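You operate a simulated robot arm through the tools that you are given. There is no shell and no other tool. Be economical: measure what you need, move in short steps, check, and stop when the job is done.

Carry out the task below with a simulated robot arm. There is one attempt and no reset: what you move stays moved.

TASK
Thread winder A: orange clip through the guide eye and tension disc, into the catch.
Fine: main switch off while threading; then switch on and reset the fault.

The check looks at the end state, three seconds after you hand in, the way a careful person would. Anything else that was tipped, shoved, dropped, spilled or broken makes it a failure.

THE ROBOT
A 7-joint arm with a two-finger parallel gripper on a trunk, on a base that drives. Base frame: it is fixed to the floor where the robot stands at the start and does not move with it; the origin is under the middle of the robot, x ahead of it, y to its left, z up. Units: mm, degrees, N and s.
With the tool pointing down near the work surface it reaches from about 480 to 920 mm from the robot's upright axis, wherever it stands. Its first joint turns from -115.0 to 115.0 degrees. Places, roughly: guide eye of winder a [500, 1200, 1100]; main switch of winder a [600, 100, 900]; orange clip [500, 1250, 1000]; tension disc of winder a [600, 1100, 1100]; winder A [800, 700, 800]; yarn catch of winder a [600, 900, 1100]. Payload 3.91 kg.
The tool frame sits at the grasp point between the pads (the TCP): z along the fingers, y along the line on which they close. The tips reach 30 mm beyond it. Largest opening 110 mm; finger width 20, thickness 10; the body of the gripper, 48 by 112 mm, starts 55 mm behind the TCP.
Orientation is that of the tool frame in the base frame, as a unit quaternion [w, x, y, z]. With the fingers straight down and closing along the base's y, the tool's x points along the base's -x, its y along +y and its z along -z.

THE INTERFACE
- The arm moves only by the tool servo_tool. Its argument "rows" is a list of rows, each a list of 6 numbers: the shift along the tool's x, y, z in mm, then the turn, a rotation vector about the tool's x, y, z in degrees. In form: [[x, y, z, wx, wy, wz], ...]. A call has 1 to 10 rows; each row shifts and turns the commanded pose from where the row before left it, along the tool's axes as they then stand. "claw" is the gripper command, from -1 (fully open) to 1 (shut), values between in proportion, set as the call begins (left out, the last holds). Rows are played at 5 a second. More than 50 mm and 8.6 degrees between two rows, or a gripper value outside its range, and nothing of the call is played. Where a pose cannot be reached the arm comes as near as it can. A force on the tool above 40 N (or 10 N above the force at the start of the call, whichever is more), or a blocked arm, ends the call early, and 0.2 s more pass. The fingers move at their own pace (about 153 mm/s each) and stop on an object; they squeeze with about 44 N. The grip force told is the motor's: it shows also when the fingers shut on nothing. Time passes only in rows, and 0.2 s behind the last, so rows that do not move let the fingers close. It gives the time, the measured TCP pose, the force on the tool (base axes), the opening and the grip force at its end, in the units of the frame above (readings bear some noise), with the torque about the TCP (base axes, N m) and any sound that the robot's microphone picked up, and new pictures: "views" is both (left out), scene, wrist or none.
- Cameras (640 x 400 px; columns grow to the right, rows downward): "scene" is now at [226.8, 227.1, 1538.9]; the picture's right is [0.25, -0.97, 0.00], its down [-0.53, -0.14, -0.84] and it looks along [0.81, 0.21, -0.54] (base axes); focal length 214 px, centre (320, 200). "wrist" rides on the gripper at [72, 17, -103] in the tool frame; the picture's right is [-0.23, 0.97, 0.00], its down [-0.76, -0.18, -0.62] and it looks along [-0.61, -0.14, 0.78] (tool axes); focal length 222 px, centre (320, 200).
- raise_lower(by): slides the trunk up (or, below 0, down) by that many mm; the arm and the scene camera ride with it, the base frame stays. It gives what a move gives, with no picture.
- roll_base(legs): drives the robot by 1 to 6 legs, each [ahead, left, turn to the left] in mm, mm and degrees, along the robot's own axes; the way and the turn of a leg run together, so that a leg with both is an arc; at most 1500 mm and 180 degrees a leg. The arm and the cameras ride along, it lands a little off, and it stops where it bumps. It gives what a move gives, and a new picture of the scene camera.
- aim_head(pan, tilt): turns the head with the scene camera to pan (to the left, within 80 degrees either way) and tilt (down, from -29 to 69), counted from straight ahead of the robot. It gives what a move gives, and a new picture of the scene camera.
- probe_pixels(camera, pixels): there is no depth. For up to 12 entries [column, row, z] of the newest picture of that camera ("zoom" is the newest enlarged one), the place [x, y] in the base frame at which the ray of that pixel passes the height z, good to about 2 mm. No time passes.
- enlarge(camera, box): a new picture of the part [left, top, right, bottom] of that camera's present view, enlarged. No time passes.
- close_job(): hands the job in; it is judged then, once.

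Work in short steps. Measure before you move; look again where a grasp or a placing could have gone wrong, and mend it. You have 80 turns and 260 pictures in all, those below and enlarged ones among them. Open the gripper and draw the arm clear of the work before you hand the job in, unless the task says otherwise; then end with one line.

The tools are called after ">>>" as name(argument=value, ...) on one line, values as JSON. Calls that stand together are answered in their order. servo_tool: Moves the arm, as the interface text tells. Its arguments: {"type":"object","properties":{"rows":{"type":"array","items":{"type":"array","items":{"type":"number"}}},"claw":{"type":"number"},"views":{"type":"string","enum":["both","scene","wrist","none"]}},"required":["rows"]} The other tools are called the same way: raise_lower (by) slides the trunk up or down; roll_base (legs) drives the base; aim_head (pan, tilt) turns the head that bears the scene camera; probe_pixels (camera, pixels) gives the place at which the rays of pixels pass given heights; enlarge (camera, box) takes an enlarged picture of a part of a camera's view; close_job () hands the job in.

At the start:

```text
t: 0.0
ee_pos: [398.6, 271.8, 1381.0]
tool_rot: [0.0, 0.0, 1.0, 0.0]
force: [0.2, -0.2, -0.5]
moment: [0.03, 0.0, 0.01]
opening: 110.1
grip_force: 0.0
trunk travel left (down, up): [-875.0, 115.0]
robot x, y, heading: [-2.3, -1.5, -0.2]
head pan, tilt: [14.8, 32.9]
```

scene: 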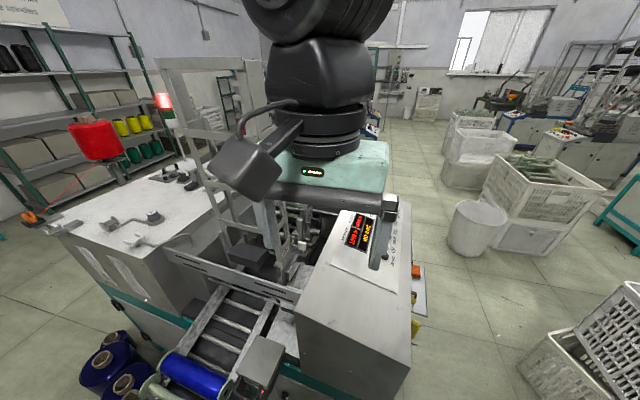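
wrist: 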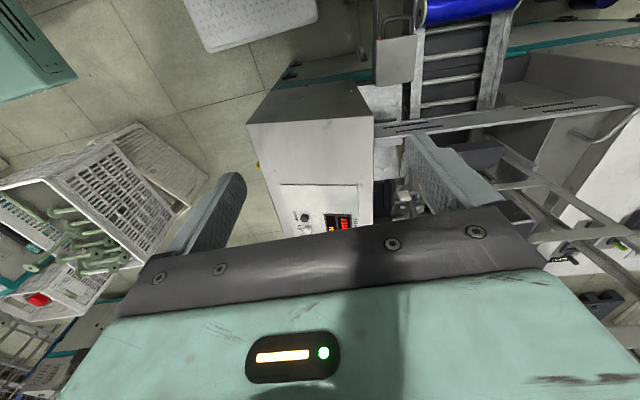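

I see the red fault lamp, orange clip around (32,215) and a display panel around (360,235). I enlarge these before moving.

>>> enlarge(camera="scene", box=[0, 80, 240, 270])

>>> enlarge(camera="scene", box=[300, 180, 460, 380])

>>> enlarge(camera="wrist", box=[240, 160, 400, 260])

```text
2.11 times, centred on (120, 175) of scene
```

zoom: 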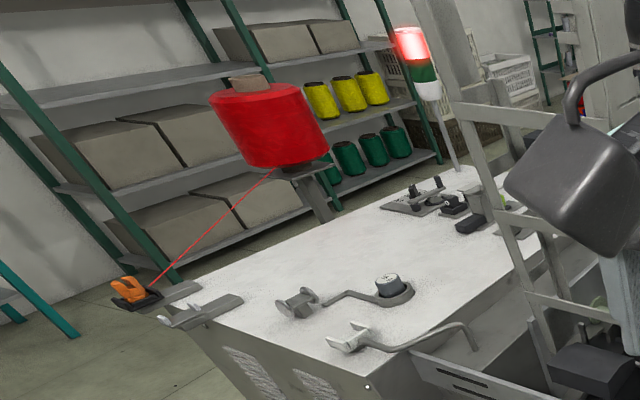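

```text
2.00 times, centred on (380, 280) of scene
```

zoom: 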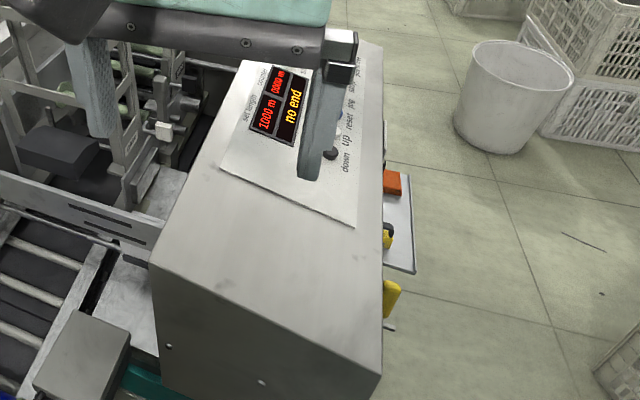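

```text
4.00 times, centred on (320, 210) of wrist
```

zoom: 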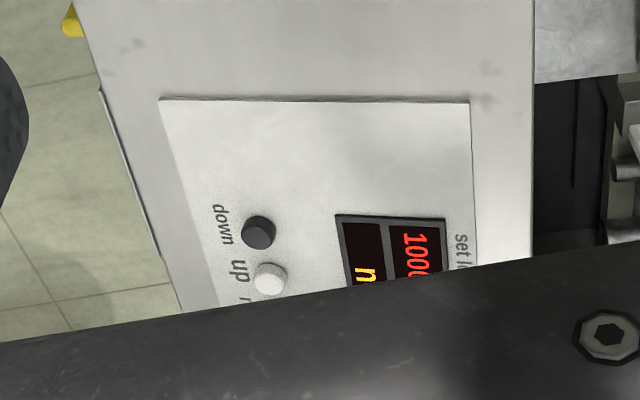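

The main switch seems to be on the right-hand side of the control box (orange/yellow parts near scene (415,270)). I drive right to look at that side and the panel.

>>> roll_base(legs=[[-100, -650, 0]])

>>> aim_head(pan=50, tilt=35)

```text
t: 1.6
ee_pos: [416.6, 201.6, 1381.4]
tool_rot: [0.0, 0.037, 0.999, 0.001]
force: [-0.3, 0.1, -0.4]
moment: [0.01, -0.02, 0.0]
opening: 110.0
grip_force: 0.0
trunk travel left (down, up): [-875.0, 115.0]
robot x, y, heading: [2.1, -41.9, -4.1]
head pan, tilt: [14.8, 32.9]
stopped in leg 1: the robot was blocked; the commanded pose is now the measured one
```

scene: 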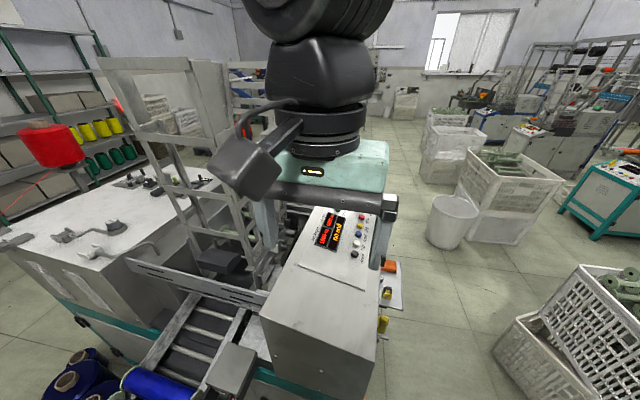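

```text
t: 2.6
ee_pos: [415.8, 202.3, 1380.5]
tool_rot: [0.0, 0.037, 0.999, 0.001]
force: [-0.1, -0.1, 0.1]
moment: [-0.01, -0.01, -0.02]
opening: 110.1
grip_force: 0.0
trunk travel left (down, up): [-875.0, 115.0]
robot x, y, heading: [-3.5, -41.4, -4.2]
head pan, tilt: [50.0, 35.0]
```

scene: 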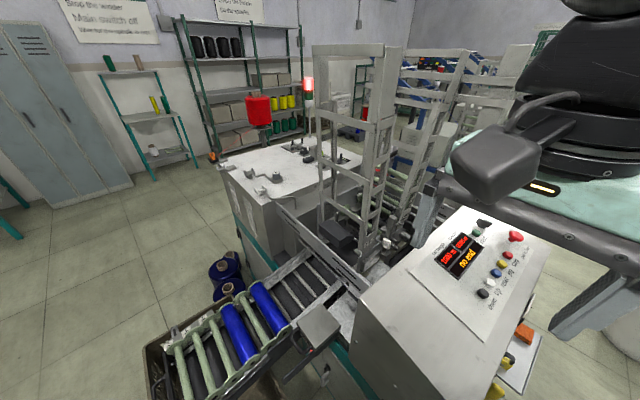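

The drive was blocked after 40 mm. I read the notice and look to the right to see what stopped me.

>>> enlarge(camera="scene", box=[40, 0, 280, 60])

>>> enlarge(camera="scene", box=[400, 200, 560, 400])

>>> aim_head(pan=-75, tilt=60)

```text
2.67 times, centred on (160, 30) of scene
```

zoom: 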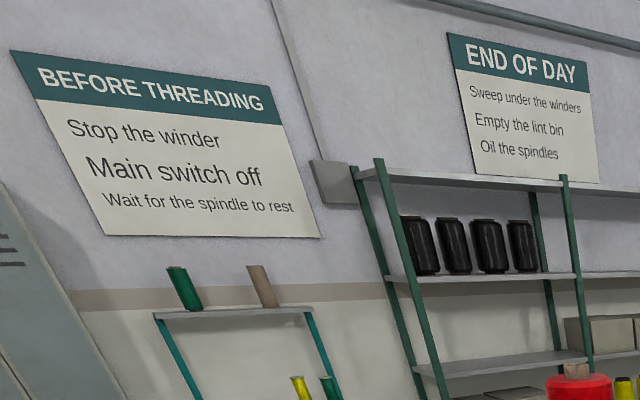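

```text
2.00 times, centred on (480, 300) of scene
```

zoom: 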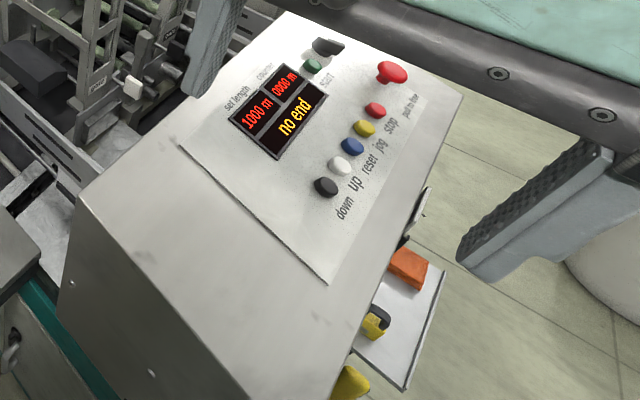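

```text
t: 4.6
ee_pos: [416.0, 202.3, 1381.0]
tool_rot: [0.0, 0.037, 0.999, 0.0]
force: [-0.1, 0.7, -0.1]
moment: [-0.01, 0.0, 0.01]
opening: 109.7
grip_force: 0.0
trunk travel left (down, up): [-875.0, 115.0]
robot x, y, heading: [-1.8, -42.3, -4.1]
head pan, tilt: [-75.0, 60.0]
```

scene: 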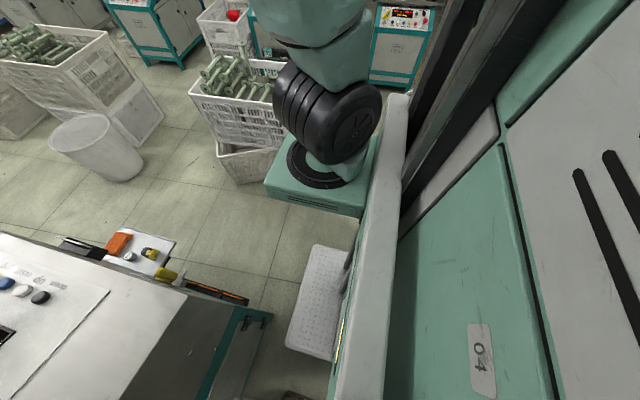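

I look closer at the switch plate at (140,245) and the neighbourhood of the base.

>>> enlarge(camera="scene", box=[30, 210, 270, 360])

>>> aim_head(pan=-80, tilt=25)

>>> probe_pixels(camera="scene", pixels=[[320, 300, 0], [320, 300, 400]])

```text
2.67 times, centred on (150, 285) of scene
```

zoom: 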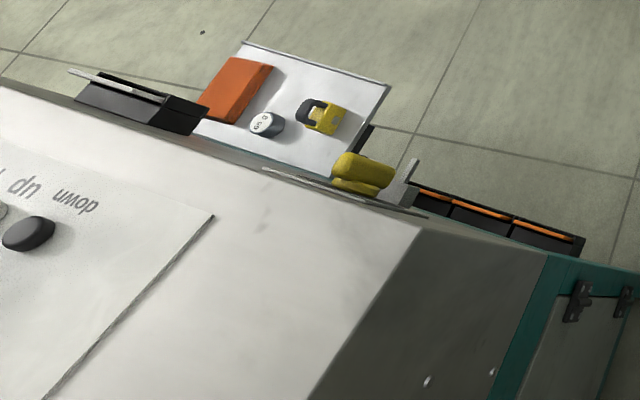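

```text
t: 5.6
ee_pos: [415.8, 202.2, 1381.2]
tool_rot: [0.0, 0.036, 0.999, 0.0]
force: [0.5, 0.7, -0.7]
moment: [0.0, -0.02, 0.03]
opening: 109.9
grip_force: 0.1
trunk travel left (down, up): [-875.0, 115.0]
robot x, y, heading: [-2.7, -37.3, -4.1]
head pan, tilt: [-80.0, 25.0]
```

scene: 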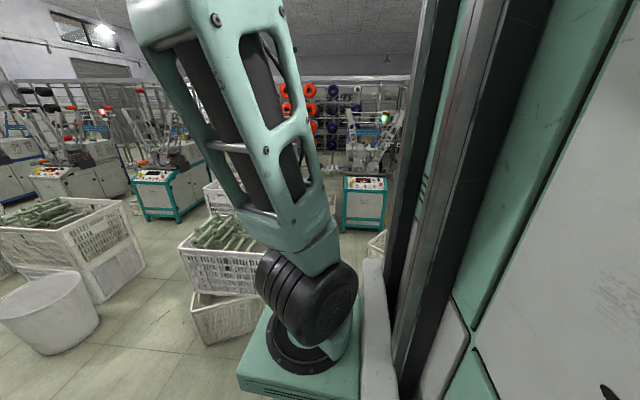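

```text
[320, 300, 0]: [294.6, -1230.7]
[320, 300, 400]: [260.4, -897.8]
```

I look steeply down around the base to find what blocks it.

>>> aim_head(pan=-80, tilt=69)

>>> aim_head(pan=-20, tilt=69)

>>> aim_head(pan=80, tilt=60)

```text
t: 6.7
ee_pos: [417.0, 203.3, 1381.6]
tool_rot: [0.0, 0.037, 0.999, 0.001]
force: [-0.3, 0.2, 0.2]
moment: [0.02, 0.0, 0.02]
opening: 110.0
grip_force: 0.1
trunk travel left (down, up): [-875.0, 115.0]
robot x, y, heading: [0.4, -37.4, -4.2]
head pan, tilt: [-80.0, 68.8]
```

scene: 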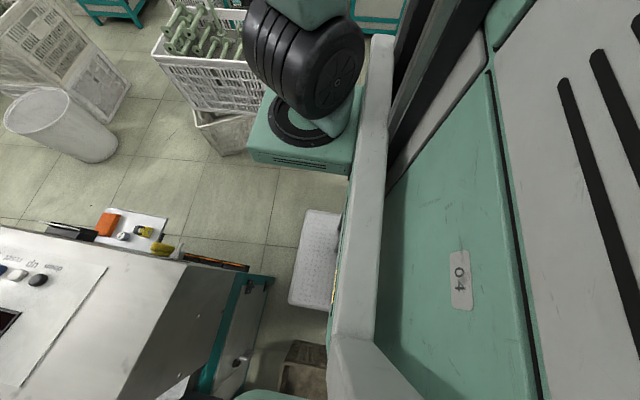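

```text
t: 8.0
ee_pos: [415.6, 202.7, 1380.3]
tool_rot: [-0.001, 0.036, 0.999, 0.0]
force: [-0.2, 0.0, 0.9]
moment: [0.01, 0.02, -0.01]
opening: 110.1
grip_force: 0.0
trunk travel left (down, up): [-875.0, 115.0]
robot x, y, heading: [-1.4, -40.7, -4.1]
head pan, tilt: [-20.0, 68.8]
```

scene: 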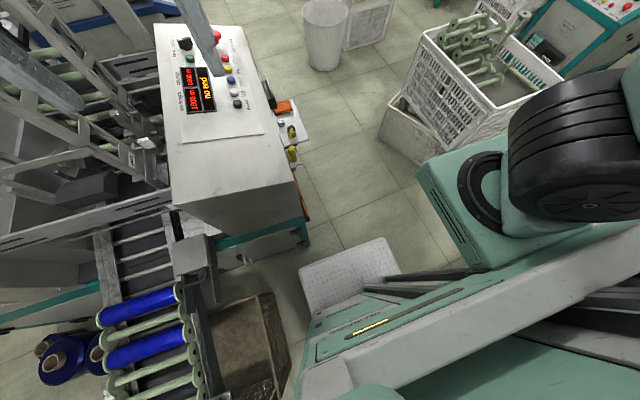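

```text
t: 9.8
ee_pos: [416.0, 202.4, 1381.3]
tool_rot: [0.0, 0.037, 0.999, 0.0]
force: [0.7, -0.6, -0.6]
moment: [-0.06, 0.0, -0.01]
opening: 109.9
grip_force: 0.1
trunk travel left (down, up): [-875.0, 115.0]
robot x, y, heading: [-3.0, -41.7, -4.2]
head pan, tilt: [80.0, 60.0]
```

scene: 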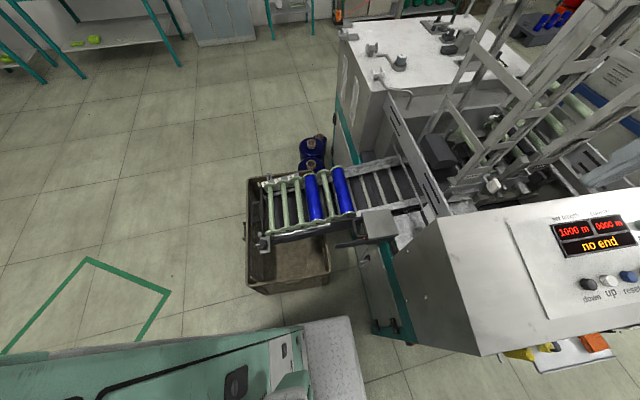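

The white mesh plate is the robot's own bumper; the obstacle must lie behind right. I look at the panel and switch plate from here.

>>> aim_head(pan=5, tilt=50)

>>> enlarge(camera="scene", box=[240, 140, 400, 280])

>>> enlarge(camera="scene", box=[320, 190, 420, 270])

```text
t: 11.3
ee_pos: [416.9, 202.4, 1381.9]
tool_rot: [0.0, 0.036, 0.999, -0.001]
force: [0.0, 0.0, 0.3]
moment: [0.0, 0.01, 0.01]
opening: 110.0
grip_force: 0.0
trunk travel left (down, up): [-875.0, 115.0]
robot x, y, heading: [1.3, -38.2, -4.3]
head pan, tilt: [5.0, 50.0]
```

scene: 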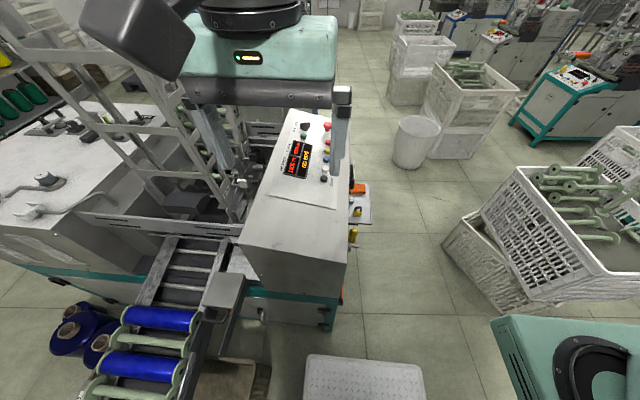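

```text
2.86 times, centred on (320, 210) of scene
```

zoom: 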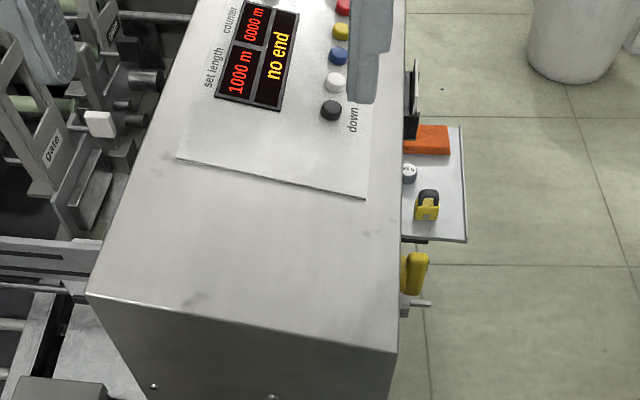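

```text
5.00 times, centred on (370, 230) of scene
```

zoom: 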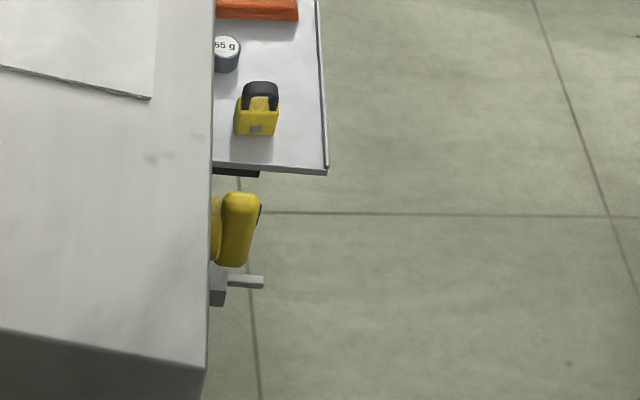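

The yellow handle below the shelf is likely the main switch, on the face turned to -y. I move the arm to the right of the box to view that face with the wrist camera.

>>> servo_tool(rows=[[-11.3, -39.5, 5, 0, 0, 0], [-11.3, -39.5, 5, 0, 0, 0], [-11.3, -39.5, 5, 0, 0, 0], [-11.3, -39.5, 5, 0, 0, 0], [-11.3, -39.5, 5, 0, 0, 0], [-11.3, -39.5, 5, 0, 0, 0], [-11.3, -39.5, 5, 0, 0, 0], [-11.3, -39.5, 5, 0, 0, 0], [-11.3, -39.5, 5, 0, 0, 0], [-11.3, -39.5, 5, 0, 0, 4.2]], views="none")

>>> servo_tool(rows=[[0, 0, 0, -8.5, 0, 0], [0, 0, 0, -8.5, 0, 0], [0, 0, 0, -8.5, 0, 0], [0, 0, 0, -8.5, 0, 0], [0, 0, 0, -8.5, 0, 0], [0, 0, 0, -8.5, 0, 0], [0, 0, 0, -8.5, 0, 0], [0, 0, 0, -8.5, 0, 0], [0, 0, 0, -8.5, 0, 0], [0, 0, 0, -8.5, 0, 0]])

```text
t: 13.5
ee_pos: [498.6, -200.6, 1331.2]
tool_rot: [0.0, 0.073, 0.997, 0.0]
force: [-0.2, 0.2, -0.2]
moment: [0.02, -0.01, -0.01]
opening: 110.0
grip_force: 0.2
trunk travel left (down, up): [-875.0, 115.0]
robot x, y, heading: [-3.1, -40.1, -4.2]
head pan, tilt: [5.0, 50.0]
```

```text
t: 15.7
ee_pos: [499.5, -198.8, 1330.6]
tool_rot: [0.05, 0.054, 0.734, 0.675]
force: [-0.4, 0.0, 0.4]
moment: [-0.02, -0.02, 0.0]
opening: 109.8
grip_force: 0.1
trunk travel left (down, up): [-875.0, 115.0]
robot x, y, heading: [0.2, -41.6, -4.1]
head pan, tilt: [5.0, 50.0]
```

scene: 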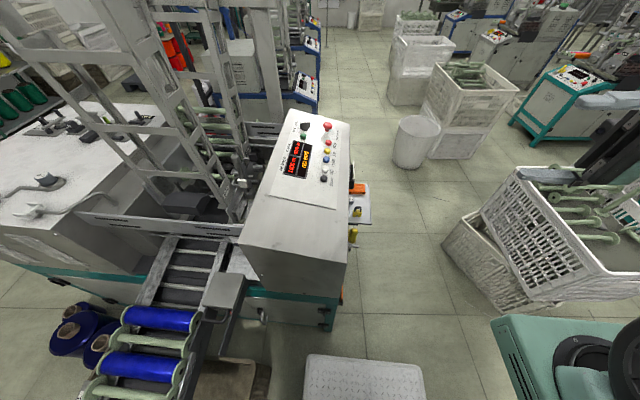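
wrist: 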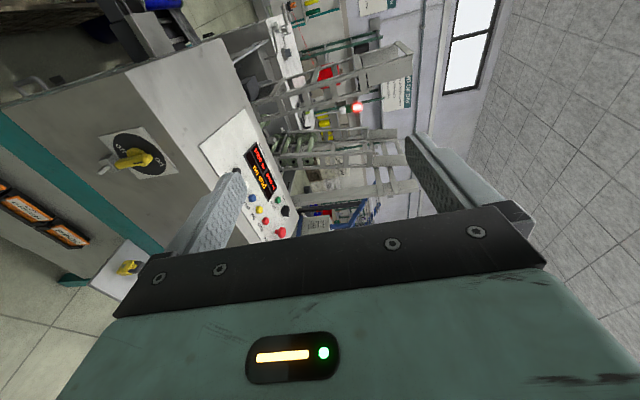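

The switch is visible at wrist (135,158). I enlarge it, and the panel in the scene.

>>> enlarge(camera="wrist", box=[70, 90, 230, 290])

>>> enlarge(camera="scene", box=[270, 105, 370, 195])

>>> enlarge(camera="wrist", box=[190, 80, 420, 240])

```text
2.00 times, centred on (150, 190) of wrist
```

zoom: 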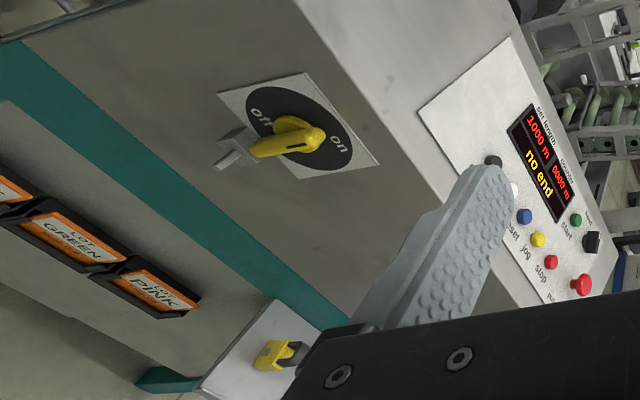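

```text
4.44 times, centred on (320, 150) of scene
```

zoom: 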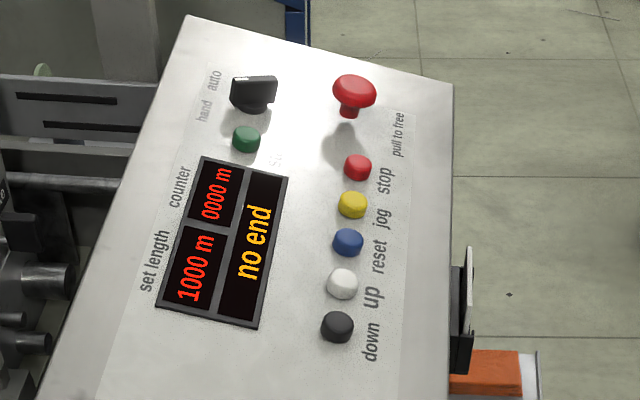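

```text
2.50 times, centred on (305, 160) of wrist
```

zoom: 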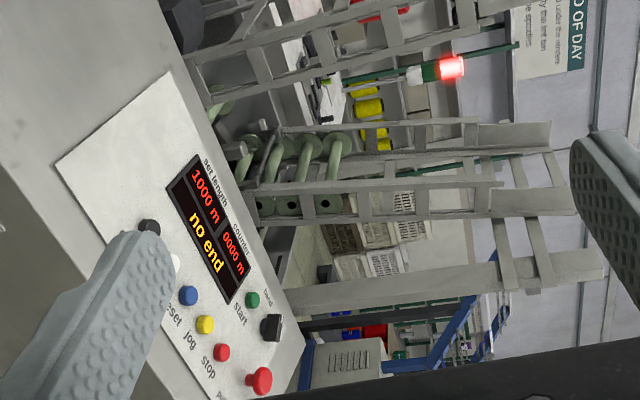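

I triangulate the switch from both cameras: wrist (135,160) and scene (353,236), and the panel buttons too.

>>> probe_pixels(camera="wrist", pixels=[[135, 160, 850], [135, 160, 900], [135, 160, 950], [130, 150, 850], [130, 150, 900], [262, 208, 1000], [262, 208, 1040], [262, 208, 960]])

>>> probe_pixels(camera="scene", pixels=[[353, 236, 850], [353, 236, 900], [353, 236, 950], [326, 159, 960], [326, 159, 1000], [326, 159, 1040], [325, 169, 1000], [328, 126, 1000], [345, 290, 900], [237, 242, 950], [350, 330, 0]])

```text
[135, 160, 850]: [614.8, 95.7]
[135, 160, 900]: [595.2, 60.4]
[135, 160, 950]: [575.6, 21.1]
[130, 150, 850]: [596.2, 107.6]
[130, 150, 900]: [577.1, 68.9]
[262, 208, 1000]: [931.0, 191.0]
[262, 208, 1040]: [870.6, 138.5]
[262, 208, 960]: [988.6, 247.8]
```

```text
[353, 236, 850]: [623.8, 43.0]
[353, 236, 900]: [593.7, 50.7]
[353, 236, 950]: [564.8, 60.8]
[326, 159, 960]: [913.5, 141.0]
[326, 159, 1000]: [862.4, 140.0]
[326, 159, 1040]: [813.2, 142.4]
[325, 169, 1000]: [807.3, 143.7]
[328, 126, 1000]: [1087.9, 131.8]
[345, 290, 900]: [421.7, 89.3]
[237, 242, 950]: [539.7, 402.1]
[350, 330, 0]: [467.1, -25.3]
```

The switch handle is at about (593, 54, 905). I square up the tool and go down to view its face more frontally.

>>> servo_tool(rows=[[0, 0, 0, -5, 0, 0], [0, 0, 0, 0, 8.4, 0], [-5, -42, 0, 0, 0, 0], [-5, -42, 0, 0, 0, 0], [-5, -42, 0, 0, 0, 0], [-5, -42, 0, 0, 0, 0], [-5, -42, 0, 0, 0, 0], [-5, -42, 0, 0, 0, 0], [-5, -42, 0, 0, 0, 0], [-5, -42, 0, 0, 0, 0]], views="wrist")

>>> enlarge(camera="wrist", box=[200, 0, 440, 150])

```text
t: 17.9
ee_pos: [537.6, -197.4, 994.4]
tool_rot: [0.001, 0.0, 0.707, 0.707]
force: [0.1, 1.1, -0.2]
moment: [-0.02, 0.0, -0.01]
opening: 110.4
grip_force: 0.1
trunk travel left (down, up): [-875.0, 115.0]
robot x, y, heading: [2.0, -39.0, -4.2]
head pan, tilt: [5.0, 50.0]
```

wrist: 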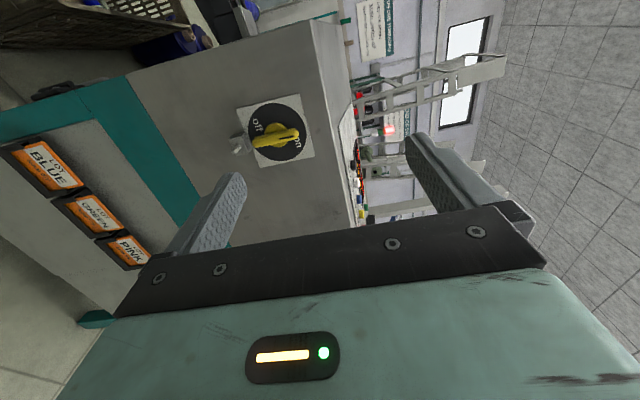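

```text
2.67 times, centred on (320, 75) of wrist
```

zoom: 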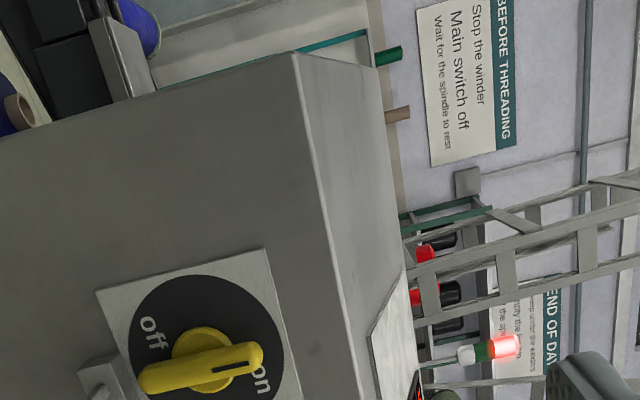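

I turn the tool about its y so the wrist camera faces the switch squarely.

>>> servo_tool(rows=[[-25, -35, 10, 0, 0, 0], [-25, -35, 10, 0, 0, 0], [0, 0, 0, 0, 7.6, 0], [0, 0, 0, 0, 7.6, 0], [0, 0, 0, 0, 7.6, 0], [0, 0, 0, 0, 7.6, 0], [0, 0, 0, 0, 7.6, 0]], views="wrist")

>>> enlarge(camera="wrist", box=[200, 130, 360, 230])

```text
t: 19.5
ee_pos: [590.4, -180.0, 925.7]
tool_rot: [-0.231, -0.231, 0.668, 0.669]
force: [0.5, 0.1, -0.2]
moment: [0.03, 0.01, -0.04]
opening: 109.7
grip_force: 0.1
trunk travel left (down, up): [-875.0, 115.0]
robot x, y, heading: [-2.8, -42.1, -4.0]
head pan, tilt: [5.0, 50.0]
```

wrist: 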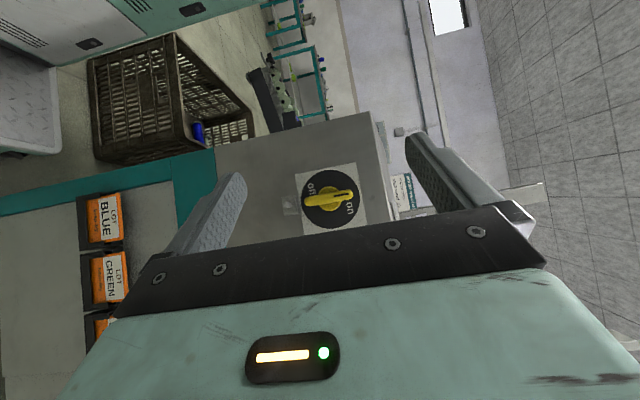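

```text
4.00 times, centred on (280, 180) of wrist
```

zoom: 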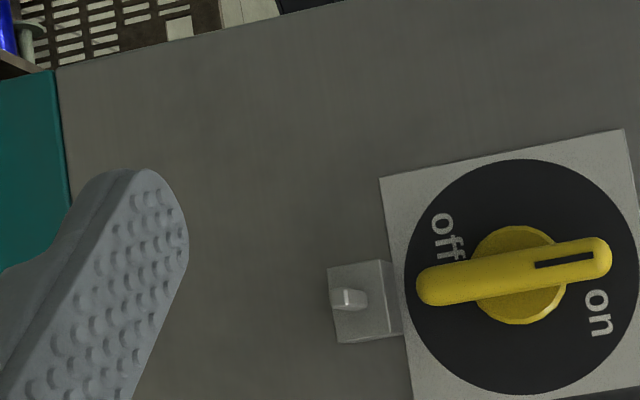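

The pointer (slot end) is vertical at "on"; "off" should be a quarter turn counter-clockwise. I probe the pivot, handle ends and the plate corner with the zoom picture.

>>> probe_pixels(camera="zoom", pixels=[[520, 275, 890], [520, 275, 900], [520, 275, 910], [610, 255, 920], [610, 255, 930], [418, 290, 870], [418, 290, 880]])

>>> enlarge(camera="scene", box=[330, 180, 390, 260])

```text
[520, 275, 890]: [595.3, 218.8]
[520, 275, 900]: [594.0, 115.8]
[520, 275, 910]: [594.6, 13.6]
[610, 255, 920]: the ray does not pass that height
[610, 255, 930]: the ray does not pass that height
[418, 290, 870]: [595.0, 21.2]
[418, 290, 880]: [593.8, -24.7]
```

```text
5.00 times, centred on (360, 220) of scene
```

zoom: 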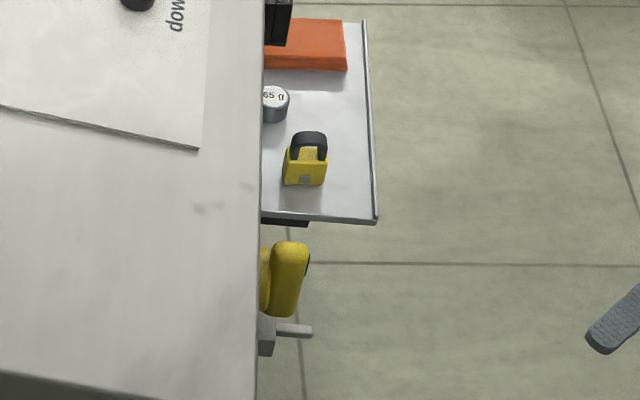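

I get the handle's protrusion from the scene view with known heights.

>>> probe_pixels(camera="scene", pixels=[[357.5, 230, 943], [354, 243, 868], [349, 232, 940], [347.5, 243, 870], [371.5, 223, 850], [371.5, 223, 800], [356, 215, 880], [356, 215, 840]])

>>> probe_pixels(camera="wrist", pixels=[[392, 212, 925], [385, 120, 950]])

```text
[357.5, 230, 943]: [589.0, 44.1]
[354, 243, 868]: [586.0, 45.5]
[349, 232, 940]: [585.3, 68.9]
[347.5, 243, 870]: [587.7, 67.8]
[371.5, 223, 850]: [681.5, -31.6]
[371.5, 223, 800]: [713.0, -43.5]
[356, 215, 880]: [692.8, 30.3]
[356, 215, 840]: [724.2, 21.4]
```

```text
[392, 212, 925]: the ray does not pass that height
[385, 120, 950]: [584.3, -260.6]
```

Pivot is about (594, 45–68, 905). I turn the tool so that the fingers close along base x, half open, and come in front of the handle.

>>> servo_tool(claw=0.1, rows=[[0, 0, 0, 0, -7.6, 0], [0, 0, 0, 0, -7.6, 0], [0, 0, 0, 0, -7.6, 0], [0, 0, 0, 0, -7.6, 0], [0, 0, 0, 0, -7.6, 0], [0, 0, 0, 0, 0, 8.5], [0, 0, 0, 0, 0, 8.5], [0, 0, 0, 0, 0, 8.5], [0, 0, 0, 0, 0, 8.5], [0, 0, 0, 0, 0, 8.5]], views="none")

>>> servo_tool(rows=[[0, 0, 0, 0, 0, 7.9], [0, 0, 0, 0, 0, 7.9], [0, 0, 0, 0, 0, 7.9], [0, 0, 0, 0, 0, 7.9], [0, 0, 0, 0, 0, 7.9], [0, 0, 0, 0, 0, 8.0], [0, 0, 0, 0, 0, 0]])

```text
t: 21.7
ee_pos: [589.6, -180.2, 926.6]
tool_rot: [-0.257, 0.257, 0.659, 0.658]
force: [0.0, 0.5, -0.5]
moment: [0.01, 0.02, 0.03]
opening: 49.3
grip_force: 0.1
trunk travel left (down, up): [-875.0, 115.0]
robot x, y, heading: [-3.7, -38.8, -4.3]
head pan, tilt: [5.0, 50.0]
```

```text
t: 23.3
ee_pos: [589.6, -180.3, 925.0]
tool_rot: [0.501, -0.501, -0.499, -0.5]
force: [0.5, -0.1, -0.8]
moment: [0.0, -0.01, 0.02]
opening: 49.8
grip_force: 0.0
trunk travel left (down, up): [-875.0, 115.0]
robot x, y, heading: [0.3, -39.5, -4.1]
head pan, tilt: [5.0, 50.0]
```

scene: 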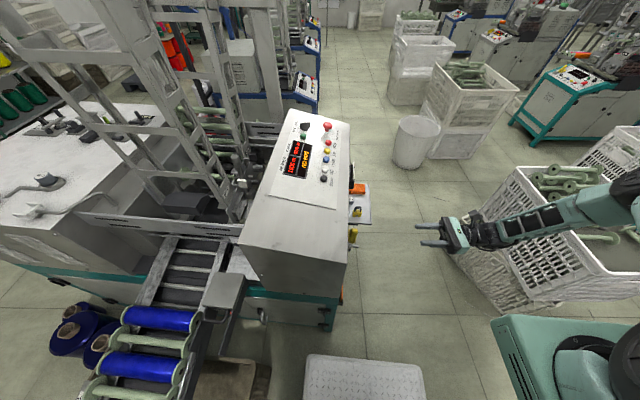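
wrist: 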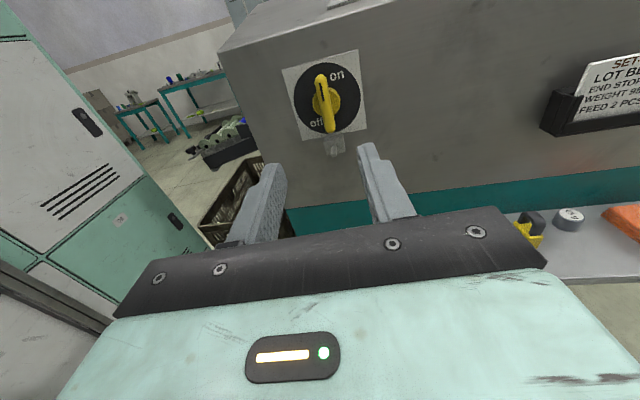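

There is a set-up card at upper right of the wrist view; I read it and check the switch close-up.

>>> enlarge(camera="wrist", box=[520, 40, 640, 150])

>>> enlarge(camera="wrist", box=[240, 40, 420, 240])

```text
3.64 times, centred on (580, 95) of wrist
```

zoom: 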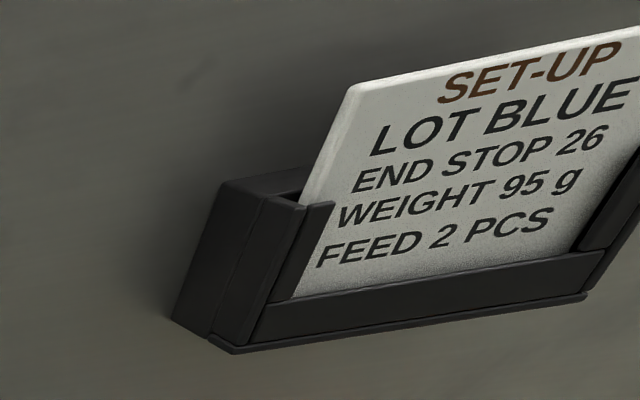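

```text
2.00 times, centred on (330, 140) of wrist
```

zoom: 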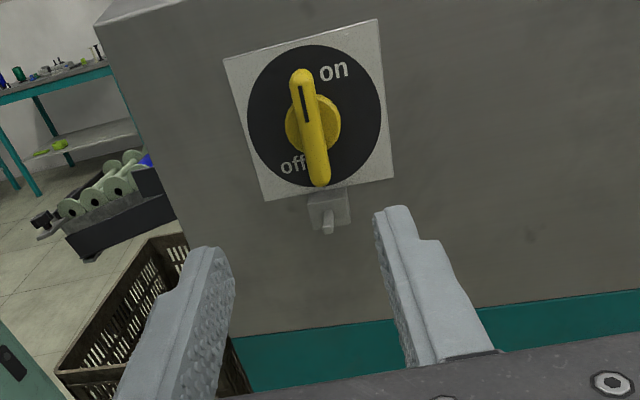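

The card is a set-up note, not asked for. I approach: down 20, +5 in x, and toward the switch.

>>> servo_tool(rows=[[-20, 5, 30, 0, 0, 0], [0, 0, 40, 0, 0, 0], [0, 0, 40, 0, 0, 0], [0, 0, 40, 0, 0, 0], [0, 0, 0, 0, 0, 0]])

>>> enlarge(camera="scene", box=[320, 190, 420, 280])

```text
t: 24.5
ee_pos: [596.2, -28.1, 906.2]
tool_rot: [-0.5, 0.5, 0.501, 0.5]
force: [0.2, 0.1, 0.7]
moment: [0.0, -0.03, 0.01]
opening: 49.6
grip_force: 0.1
trunk travel left (down, up): [-875.0, 115.0]
robot x, y, heading: [-0.1, -42.6, -4.0]
head pan, tilt: [5.0, 50.0]
```

scene: 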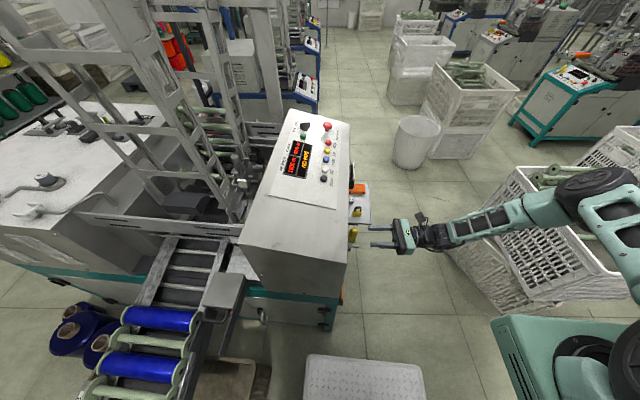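
wrist: 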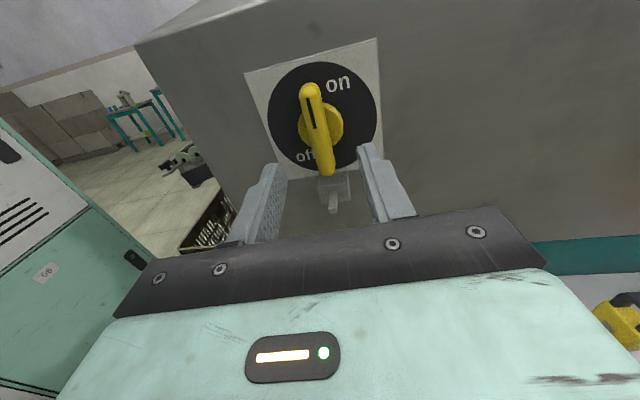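

```text
4.44 times, centred on (370, 235) of scene
```

zoom: 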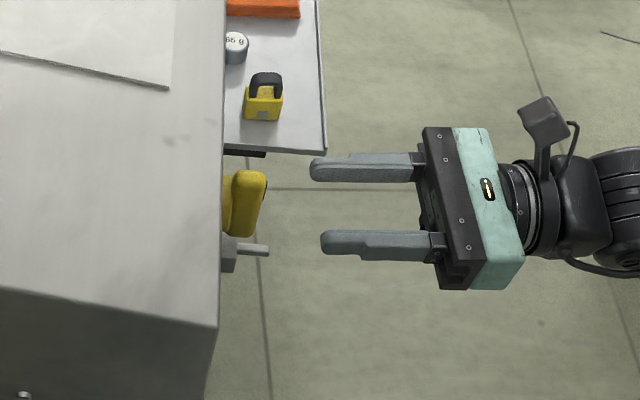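

The fingers straddle the handle. I advance 58 mm, then close.

>>> servo_tool(rows=[[0, 0, 20, 0, 0, 0], [0, 0, 20, 0, 0, 0], [0, 0, 18, 0, 0, 0], [0, 0, 0, 0, 0, 0]], views="none")

>>> enlarge(camera="scene", box=[320, 190, 420, 280])

>>> servo_tool(claw=1, rows=[[0, 0, 0, 0, 0, 0], [0, 0, 0, 0, 0, 0], [0, 0, 0, 0, 0, 0]], views="wrist")

```text
t: 25.5
ee_pos: [594.5, 28.6, 905.9]
tool_rot: [-0.5, 0.5, 0.5, 0.5]
force: [-0.7, -0.6, -0.4]
moment: [0.0, -0.01, -0.01]
opening: 49.3
grip_force: 0.0
trunk travel left (down, up): [-875.0, 115.0]
robot x, y, heading: [-0.7, -39.3, -4.1]
head pan, tilt: [5.0, 50.0]
```

```text
4.44 times, centred on (370, 235) of scene
```

zoom: 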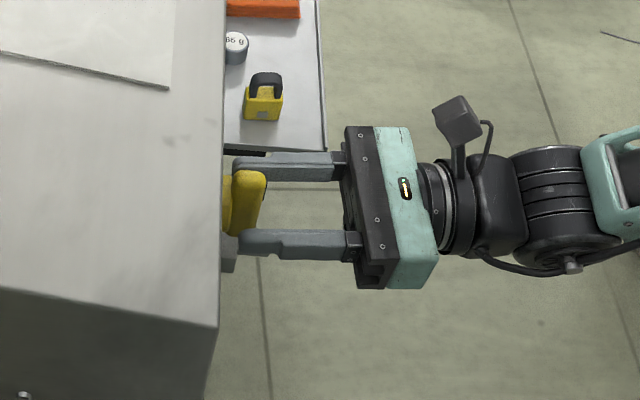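

```text
t: 26.3
ee_pos: [593.6, 29.6, 905.7]
tool_rot: [-0.501, 0.499, 0.501, 0.499]
force: [-6.2, 0.9, -1.2]
moment: [0.38, -0.07, -0.74]
opening: 17.3
grip_force: 44.9
trunk travel left (down, up): [-875.0, 115.0]
robot x, y, heading: [-0.4, -39.5, -4.2]
head pan, tilt: [5.0, 50.0]
```

wrist: 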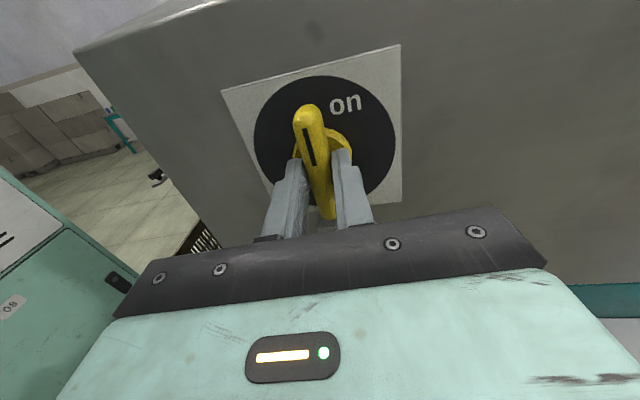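

Gripped (17 mm). I turn counter-clockwise in steps, watching force and torque.

>>> servo_tool(rows=[[0, -1, 0, 0, 0, -6], [0, 0, 0, 0, 0, -8], [0, 0, 0, 0, 0, -8], [0, 0, 0, 0, 0, -8]], views="wrist")

```text
t: 27.3
ee_pos: [592.4, 28.8, 904.8]
tool_rot: [-0.354, 0.353, 0.612, 0.613]
force: [-6.2, 1.5, 2.3]
moment: [-0.52, 0.12, -1.12]
opening: 17.1
grip_force: 45.0
trunk travel left (down, up): [-875.0, 115.0]
robot x, y, heading: [0.1, -40.7, -4.2]
head pan, tilt: [5.0, 50.0]
heard: click
```

wrist: 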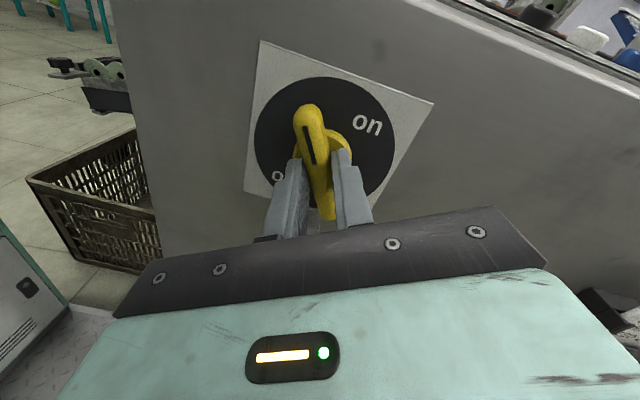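

It clicked and follows; I continue to 90 degrees.

>>> servo_tool(rows=[[0, 0, 0, 0, 0, -8], [0, 0, 0, 0, 0, -8], [0, 0, 0, 0, 0, -8], [0, 0, 0, 0, 0, -8], [0, 0, 0, 0, 0, -8], [0, 0, 0, 0, 0, -8], [0, 0, 0, 0, 0, -8], [0, 0, 0, 0, 0, -4]])

>>> enlarge(camera="scene", box=[240, 100, 400, 280])

```text
t: 28.3
ee_pos: [594.4, 29.1, 905.2]
tool_rot: [-0.172, 0.159, 0.699, 0.675]
force: [-4.7, 11.0, -12.7]
moment: [0.39, -0.13, -0.22]
opening: 16.8
grip_force: 45.2
trunk travel left (down, up): [-875.0, 115.0]
robot x, y, heading: [-1.2, -37.4, -4.0]
head pan, tilt: [5.0, 50.0]
stopped in row 5: the force on the tool passed its limit at 48 N (the readings are from after the stop); the commanded pose is now the measured one
```

scene: 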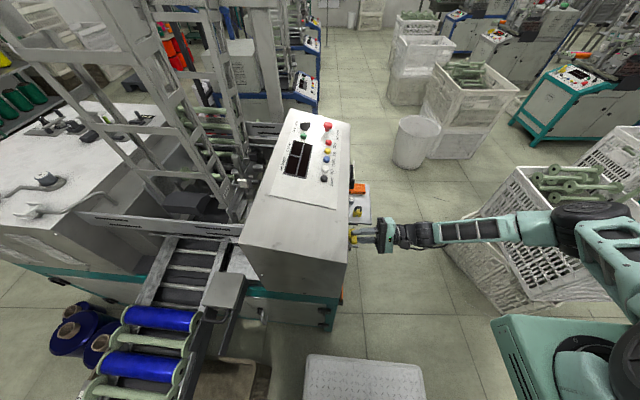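
wrist: 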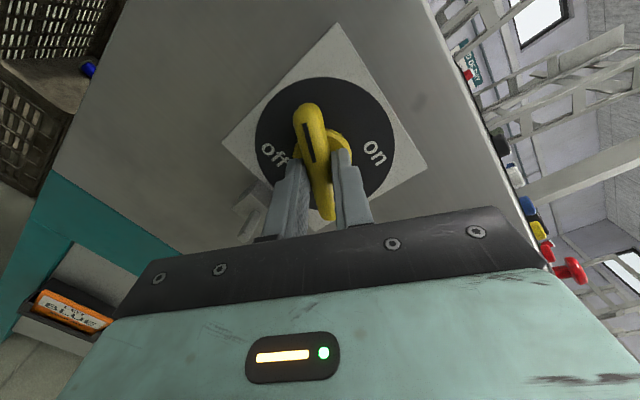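

```text
2.22 times, centred on (320, 190) of scene
```

zoom: 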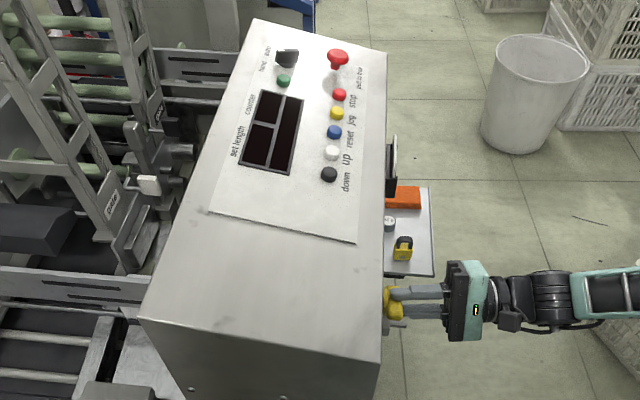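

The displays are dark: the switch is off (end stop at about 62°). I release and back away.

>>> servo_tool(claw=0.1, rows=[[0, 0, 0, 0, 0, 0], [0, 0, 0, 0, 0, 0], [0, 0, -30, 0, 0, 0], [0, 0, -40, 0, 0, 0], [0, 0, -40, 0, 0, 0], [0, 0, -40, 0, 0, 0]])

```text
t: 29.7
ee_pos: [599.8, -123.9, 909.4]
tool_rot: [-0.172, 0.16, 0.697, 0.677]
force: [-0.9, 0.6, -0.1]
moment: [0.0, 0.01, -0.03]
opening: 49.3
grip_force: 0.1
trunk travel left (down, up): [-875.0, 115.0]
robot x, y, heading: [-3.8, -39.8, -4.3]
head pan, tilt: [5.0, 50.0]
```

scene: 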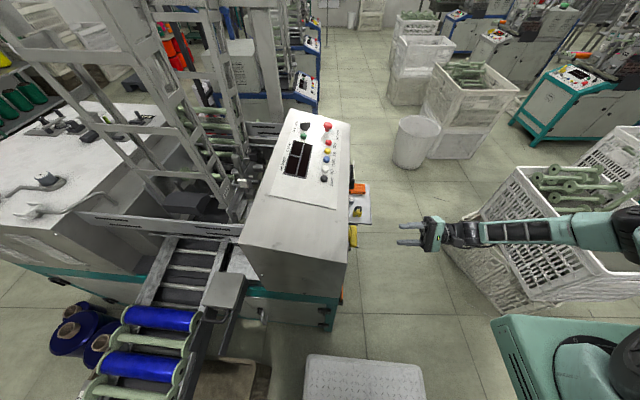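
wrist: 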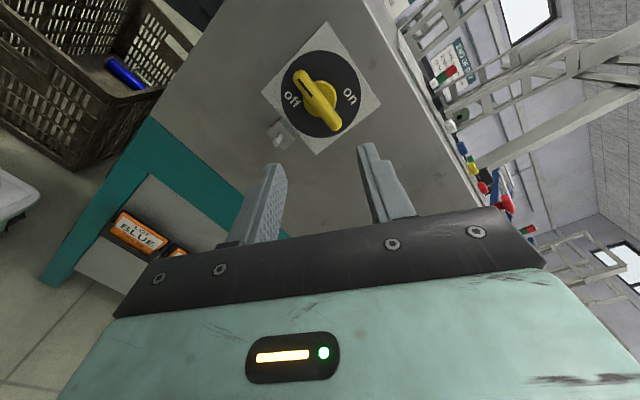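

Pointer is at "off". I lift the arm and turn it back to pointing down, for driving to the threading side.

>>> servo_tool(rows=[[0, 0, -10, 0, 0, -6.8], [0, 0, 0, 0, 0, -6.8], [0, 0, 0, 0, 0, -6.8], [0, 0, 0, 0, 0, -6.8], [0, 45, 0, 0, 0, 0], [0, 45, 0, 0, 0, 0], [0, 45, 0, 0, 0, 0], [0, 45, 0, 0, 0, 0], [0, 45, 0, 0, 0, 0], [0, 45, 0, 0, 0, 0]], views="none")

>>> servo_tool(rows=[[0, 45, 0, 0, 0, 0], [0, 45, 0, 0, 0, 0], [0, 45, 0, 0, 0, 0], [0, 0, 0, 8.5, 0, 0], [0, 0, 0, 8.5, 0, 0], [0, 0, 0, 8.5, 0, 0], [0, 0, 0, 8.5, 0, 0], [0, 0, 0, 8.5, 0, 0], [0, 0, 0, 8.5, 0, 0], [0, 0, 0, 8.5, 0, 0]], views="none")

>>> servo_tool(rows=[[0, 0, 0, 8.5, 0, 0], [0, 0, 0, 8.5, 0, 0], [0, 0, 0, 8.5, 0, 0], [25, 42, 0, 0, 0, 0], [25, 42, 0, 0, 0, 0], [25, 42, 0, 0, 0, 0], [25, 42, 0, 0, 0, 0], [25, 42, 0, 0, 0, 0], [25, 42, 0, 0, 0, 0], [25, 42, 0, 0, 0, 0]], views="none")

>>> aim_head(pan=60, tilt=40)

```text
t: 31.9
ee_pos: [599.8, -123.0, 1180.6]
tool_rot: [-0.008, -0.008, 0.715, 0.699]
force: [0.6, 0.1, 0.4]
moment: [0.06, 0.0, 0.03]
opening: 49.5
grip_force: 0.0
trunk travel left (down, up): [-875.0, 115.0]
robot x, y, heading: [-0.4, -34.9, -3.9]
head pan, tilt: [5.0, 50.0]
```

```text
t: 34.1
ee_pos: [598.2, -122.9, 1315.2]
tool_rot: [-0.002, -0.011, 0.968, 0.251]
force: [-0.1, -0.1, 0.0]
moment: [0.04, 0.0, 0.02]
opening: 49.5
grip_force: 0.1
trunk travel left (down, up): [-875.0, 115.0]
robot x, y, heading: [0.6, -38.5, -4.4]
head pan, tilt: [5.0, 50.0]
```

```text
t: 36.3
ee_pos: [416.2, 167.5, 1331.5]
tool_rot: [0.0, -0.01, 0.999, 0.031]
force: [0.8, -0.2, -0.5]
moment: [0.04, 0.0, -0.03]
opening: 49.5
grip_force: 0.0
trunk travel left (down, up): [-875.0, 115.0]
robot x, y, heading: [1.6, -37.5, -4.1]
head pan, tilt: [5.0, 50.0]
```

```text
t: 37.5
ee_pos: [417.5, 166.2, 1330.0]
tool_rot: [0.0, -0.012, 0.999, 0.031]
force: [0.3, -0.7, -0.5]
moment: [-0.01, 0.0, 0.0]
opening: 49.6
grip_force: 0.1
trunk travel left (down, up): [-875.0, 115.0]
robot x, y, heading: [1.2, -41.2, -4.2]
head pan, tilt: [60.0, 40.0]
```

scene: 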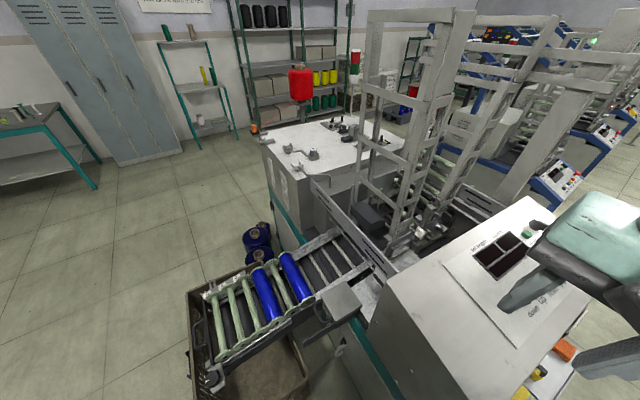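

I measure floor obstacles before driving: the crate (190,295), tray end (215,385), bobbins (250,240) and the winder's corner.

>>> probe_pixels(camera="scene", pixels=[[190, 295, 300], [200, 340, 300], [215, 385, 700], [205, 290, 700], [248, 245, 100], [250, 270, 0], [268, 185, 0], [262, 148, 1000], [253, 128, 1050], [302, 238, 0], [384, 155, 1000], [215, 370, 250]])

>>> enlarge(camera="scene", box=[240, 60, 400, 190])

```text
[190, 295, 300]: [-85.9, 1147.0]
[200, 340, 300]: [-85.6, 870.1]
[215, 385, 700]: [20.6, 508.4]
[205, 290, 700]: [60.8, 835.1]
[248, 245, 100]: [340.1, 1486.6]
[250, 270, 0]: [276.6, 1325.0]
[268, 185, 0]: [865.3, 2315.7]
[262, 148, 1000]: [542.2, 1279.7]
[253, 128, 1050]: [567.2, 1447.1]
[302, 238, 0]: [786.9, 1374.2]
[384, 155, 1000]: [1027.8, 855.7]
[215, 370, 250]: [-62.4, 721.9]
```

```text
3.08 times, centred on (320, 125) of scene
```

zoom: 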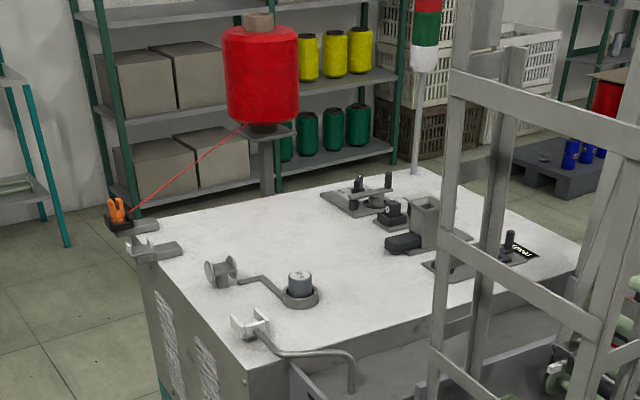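

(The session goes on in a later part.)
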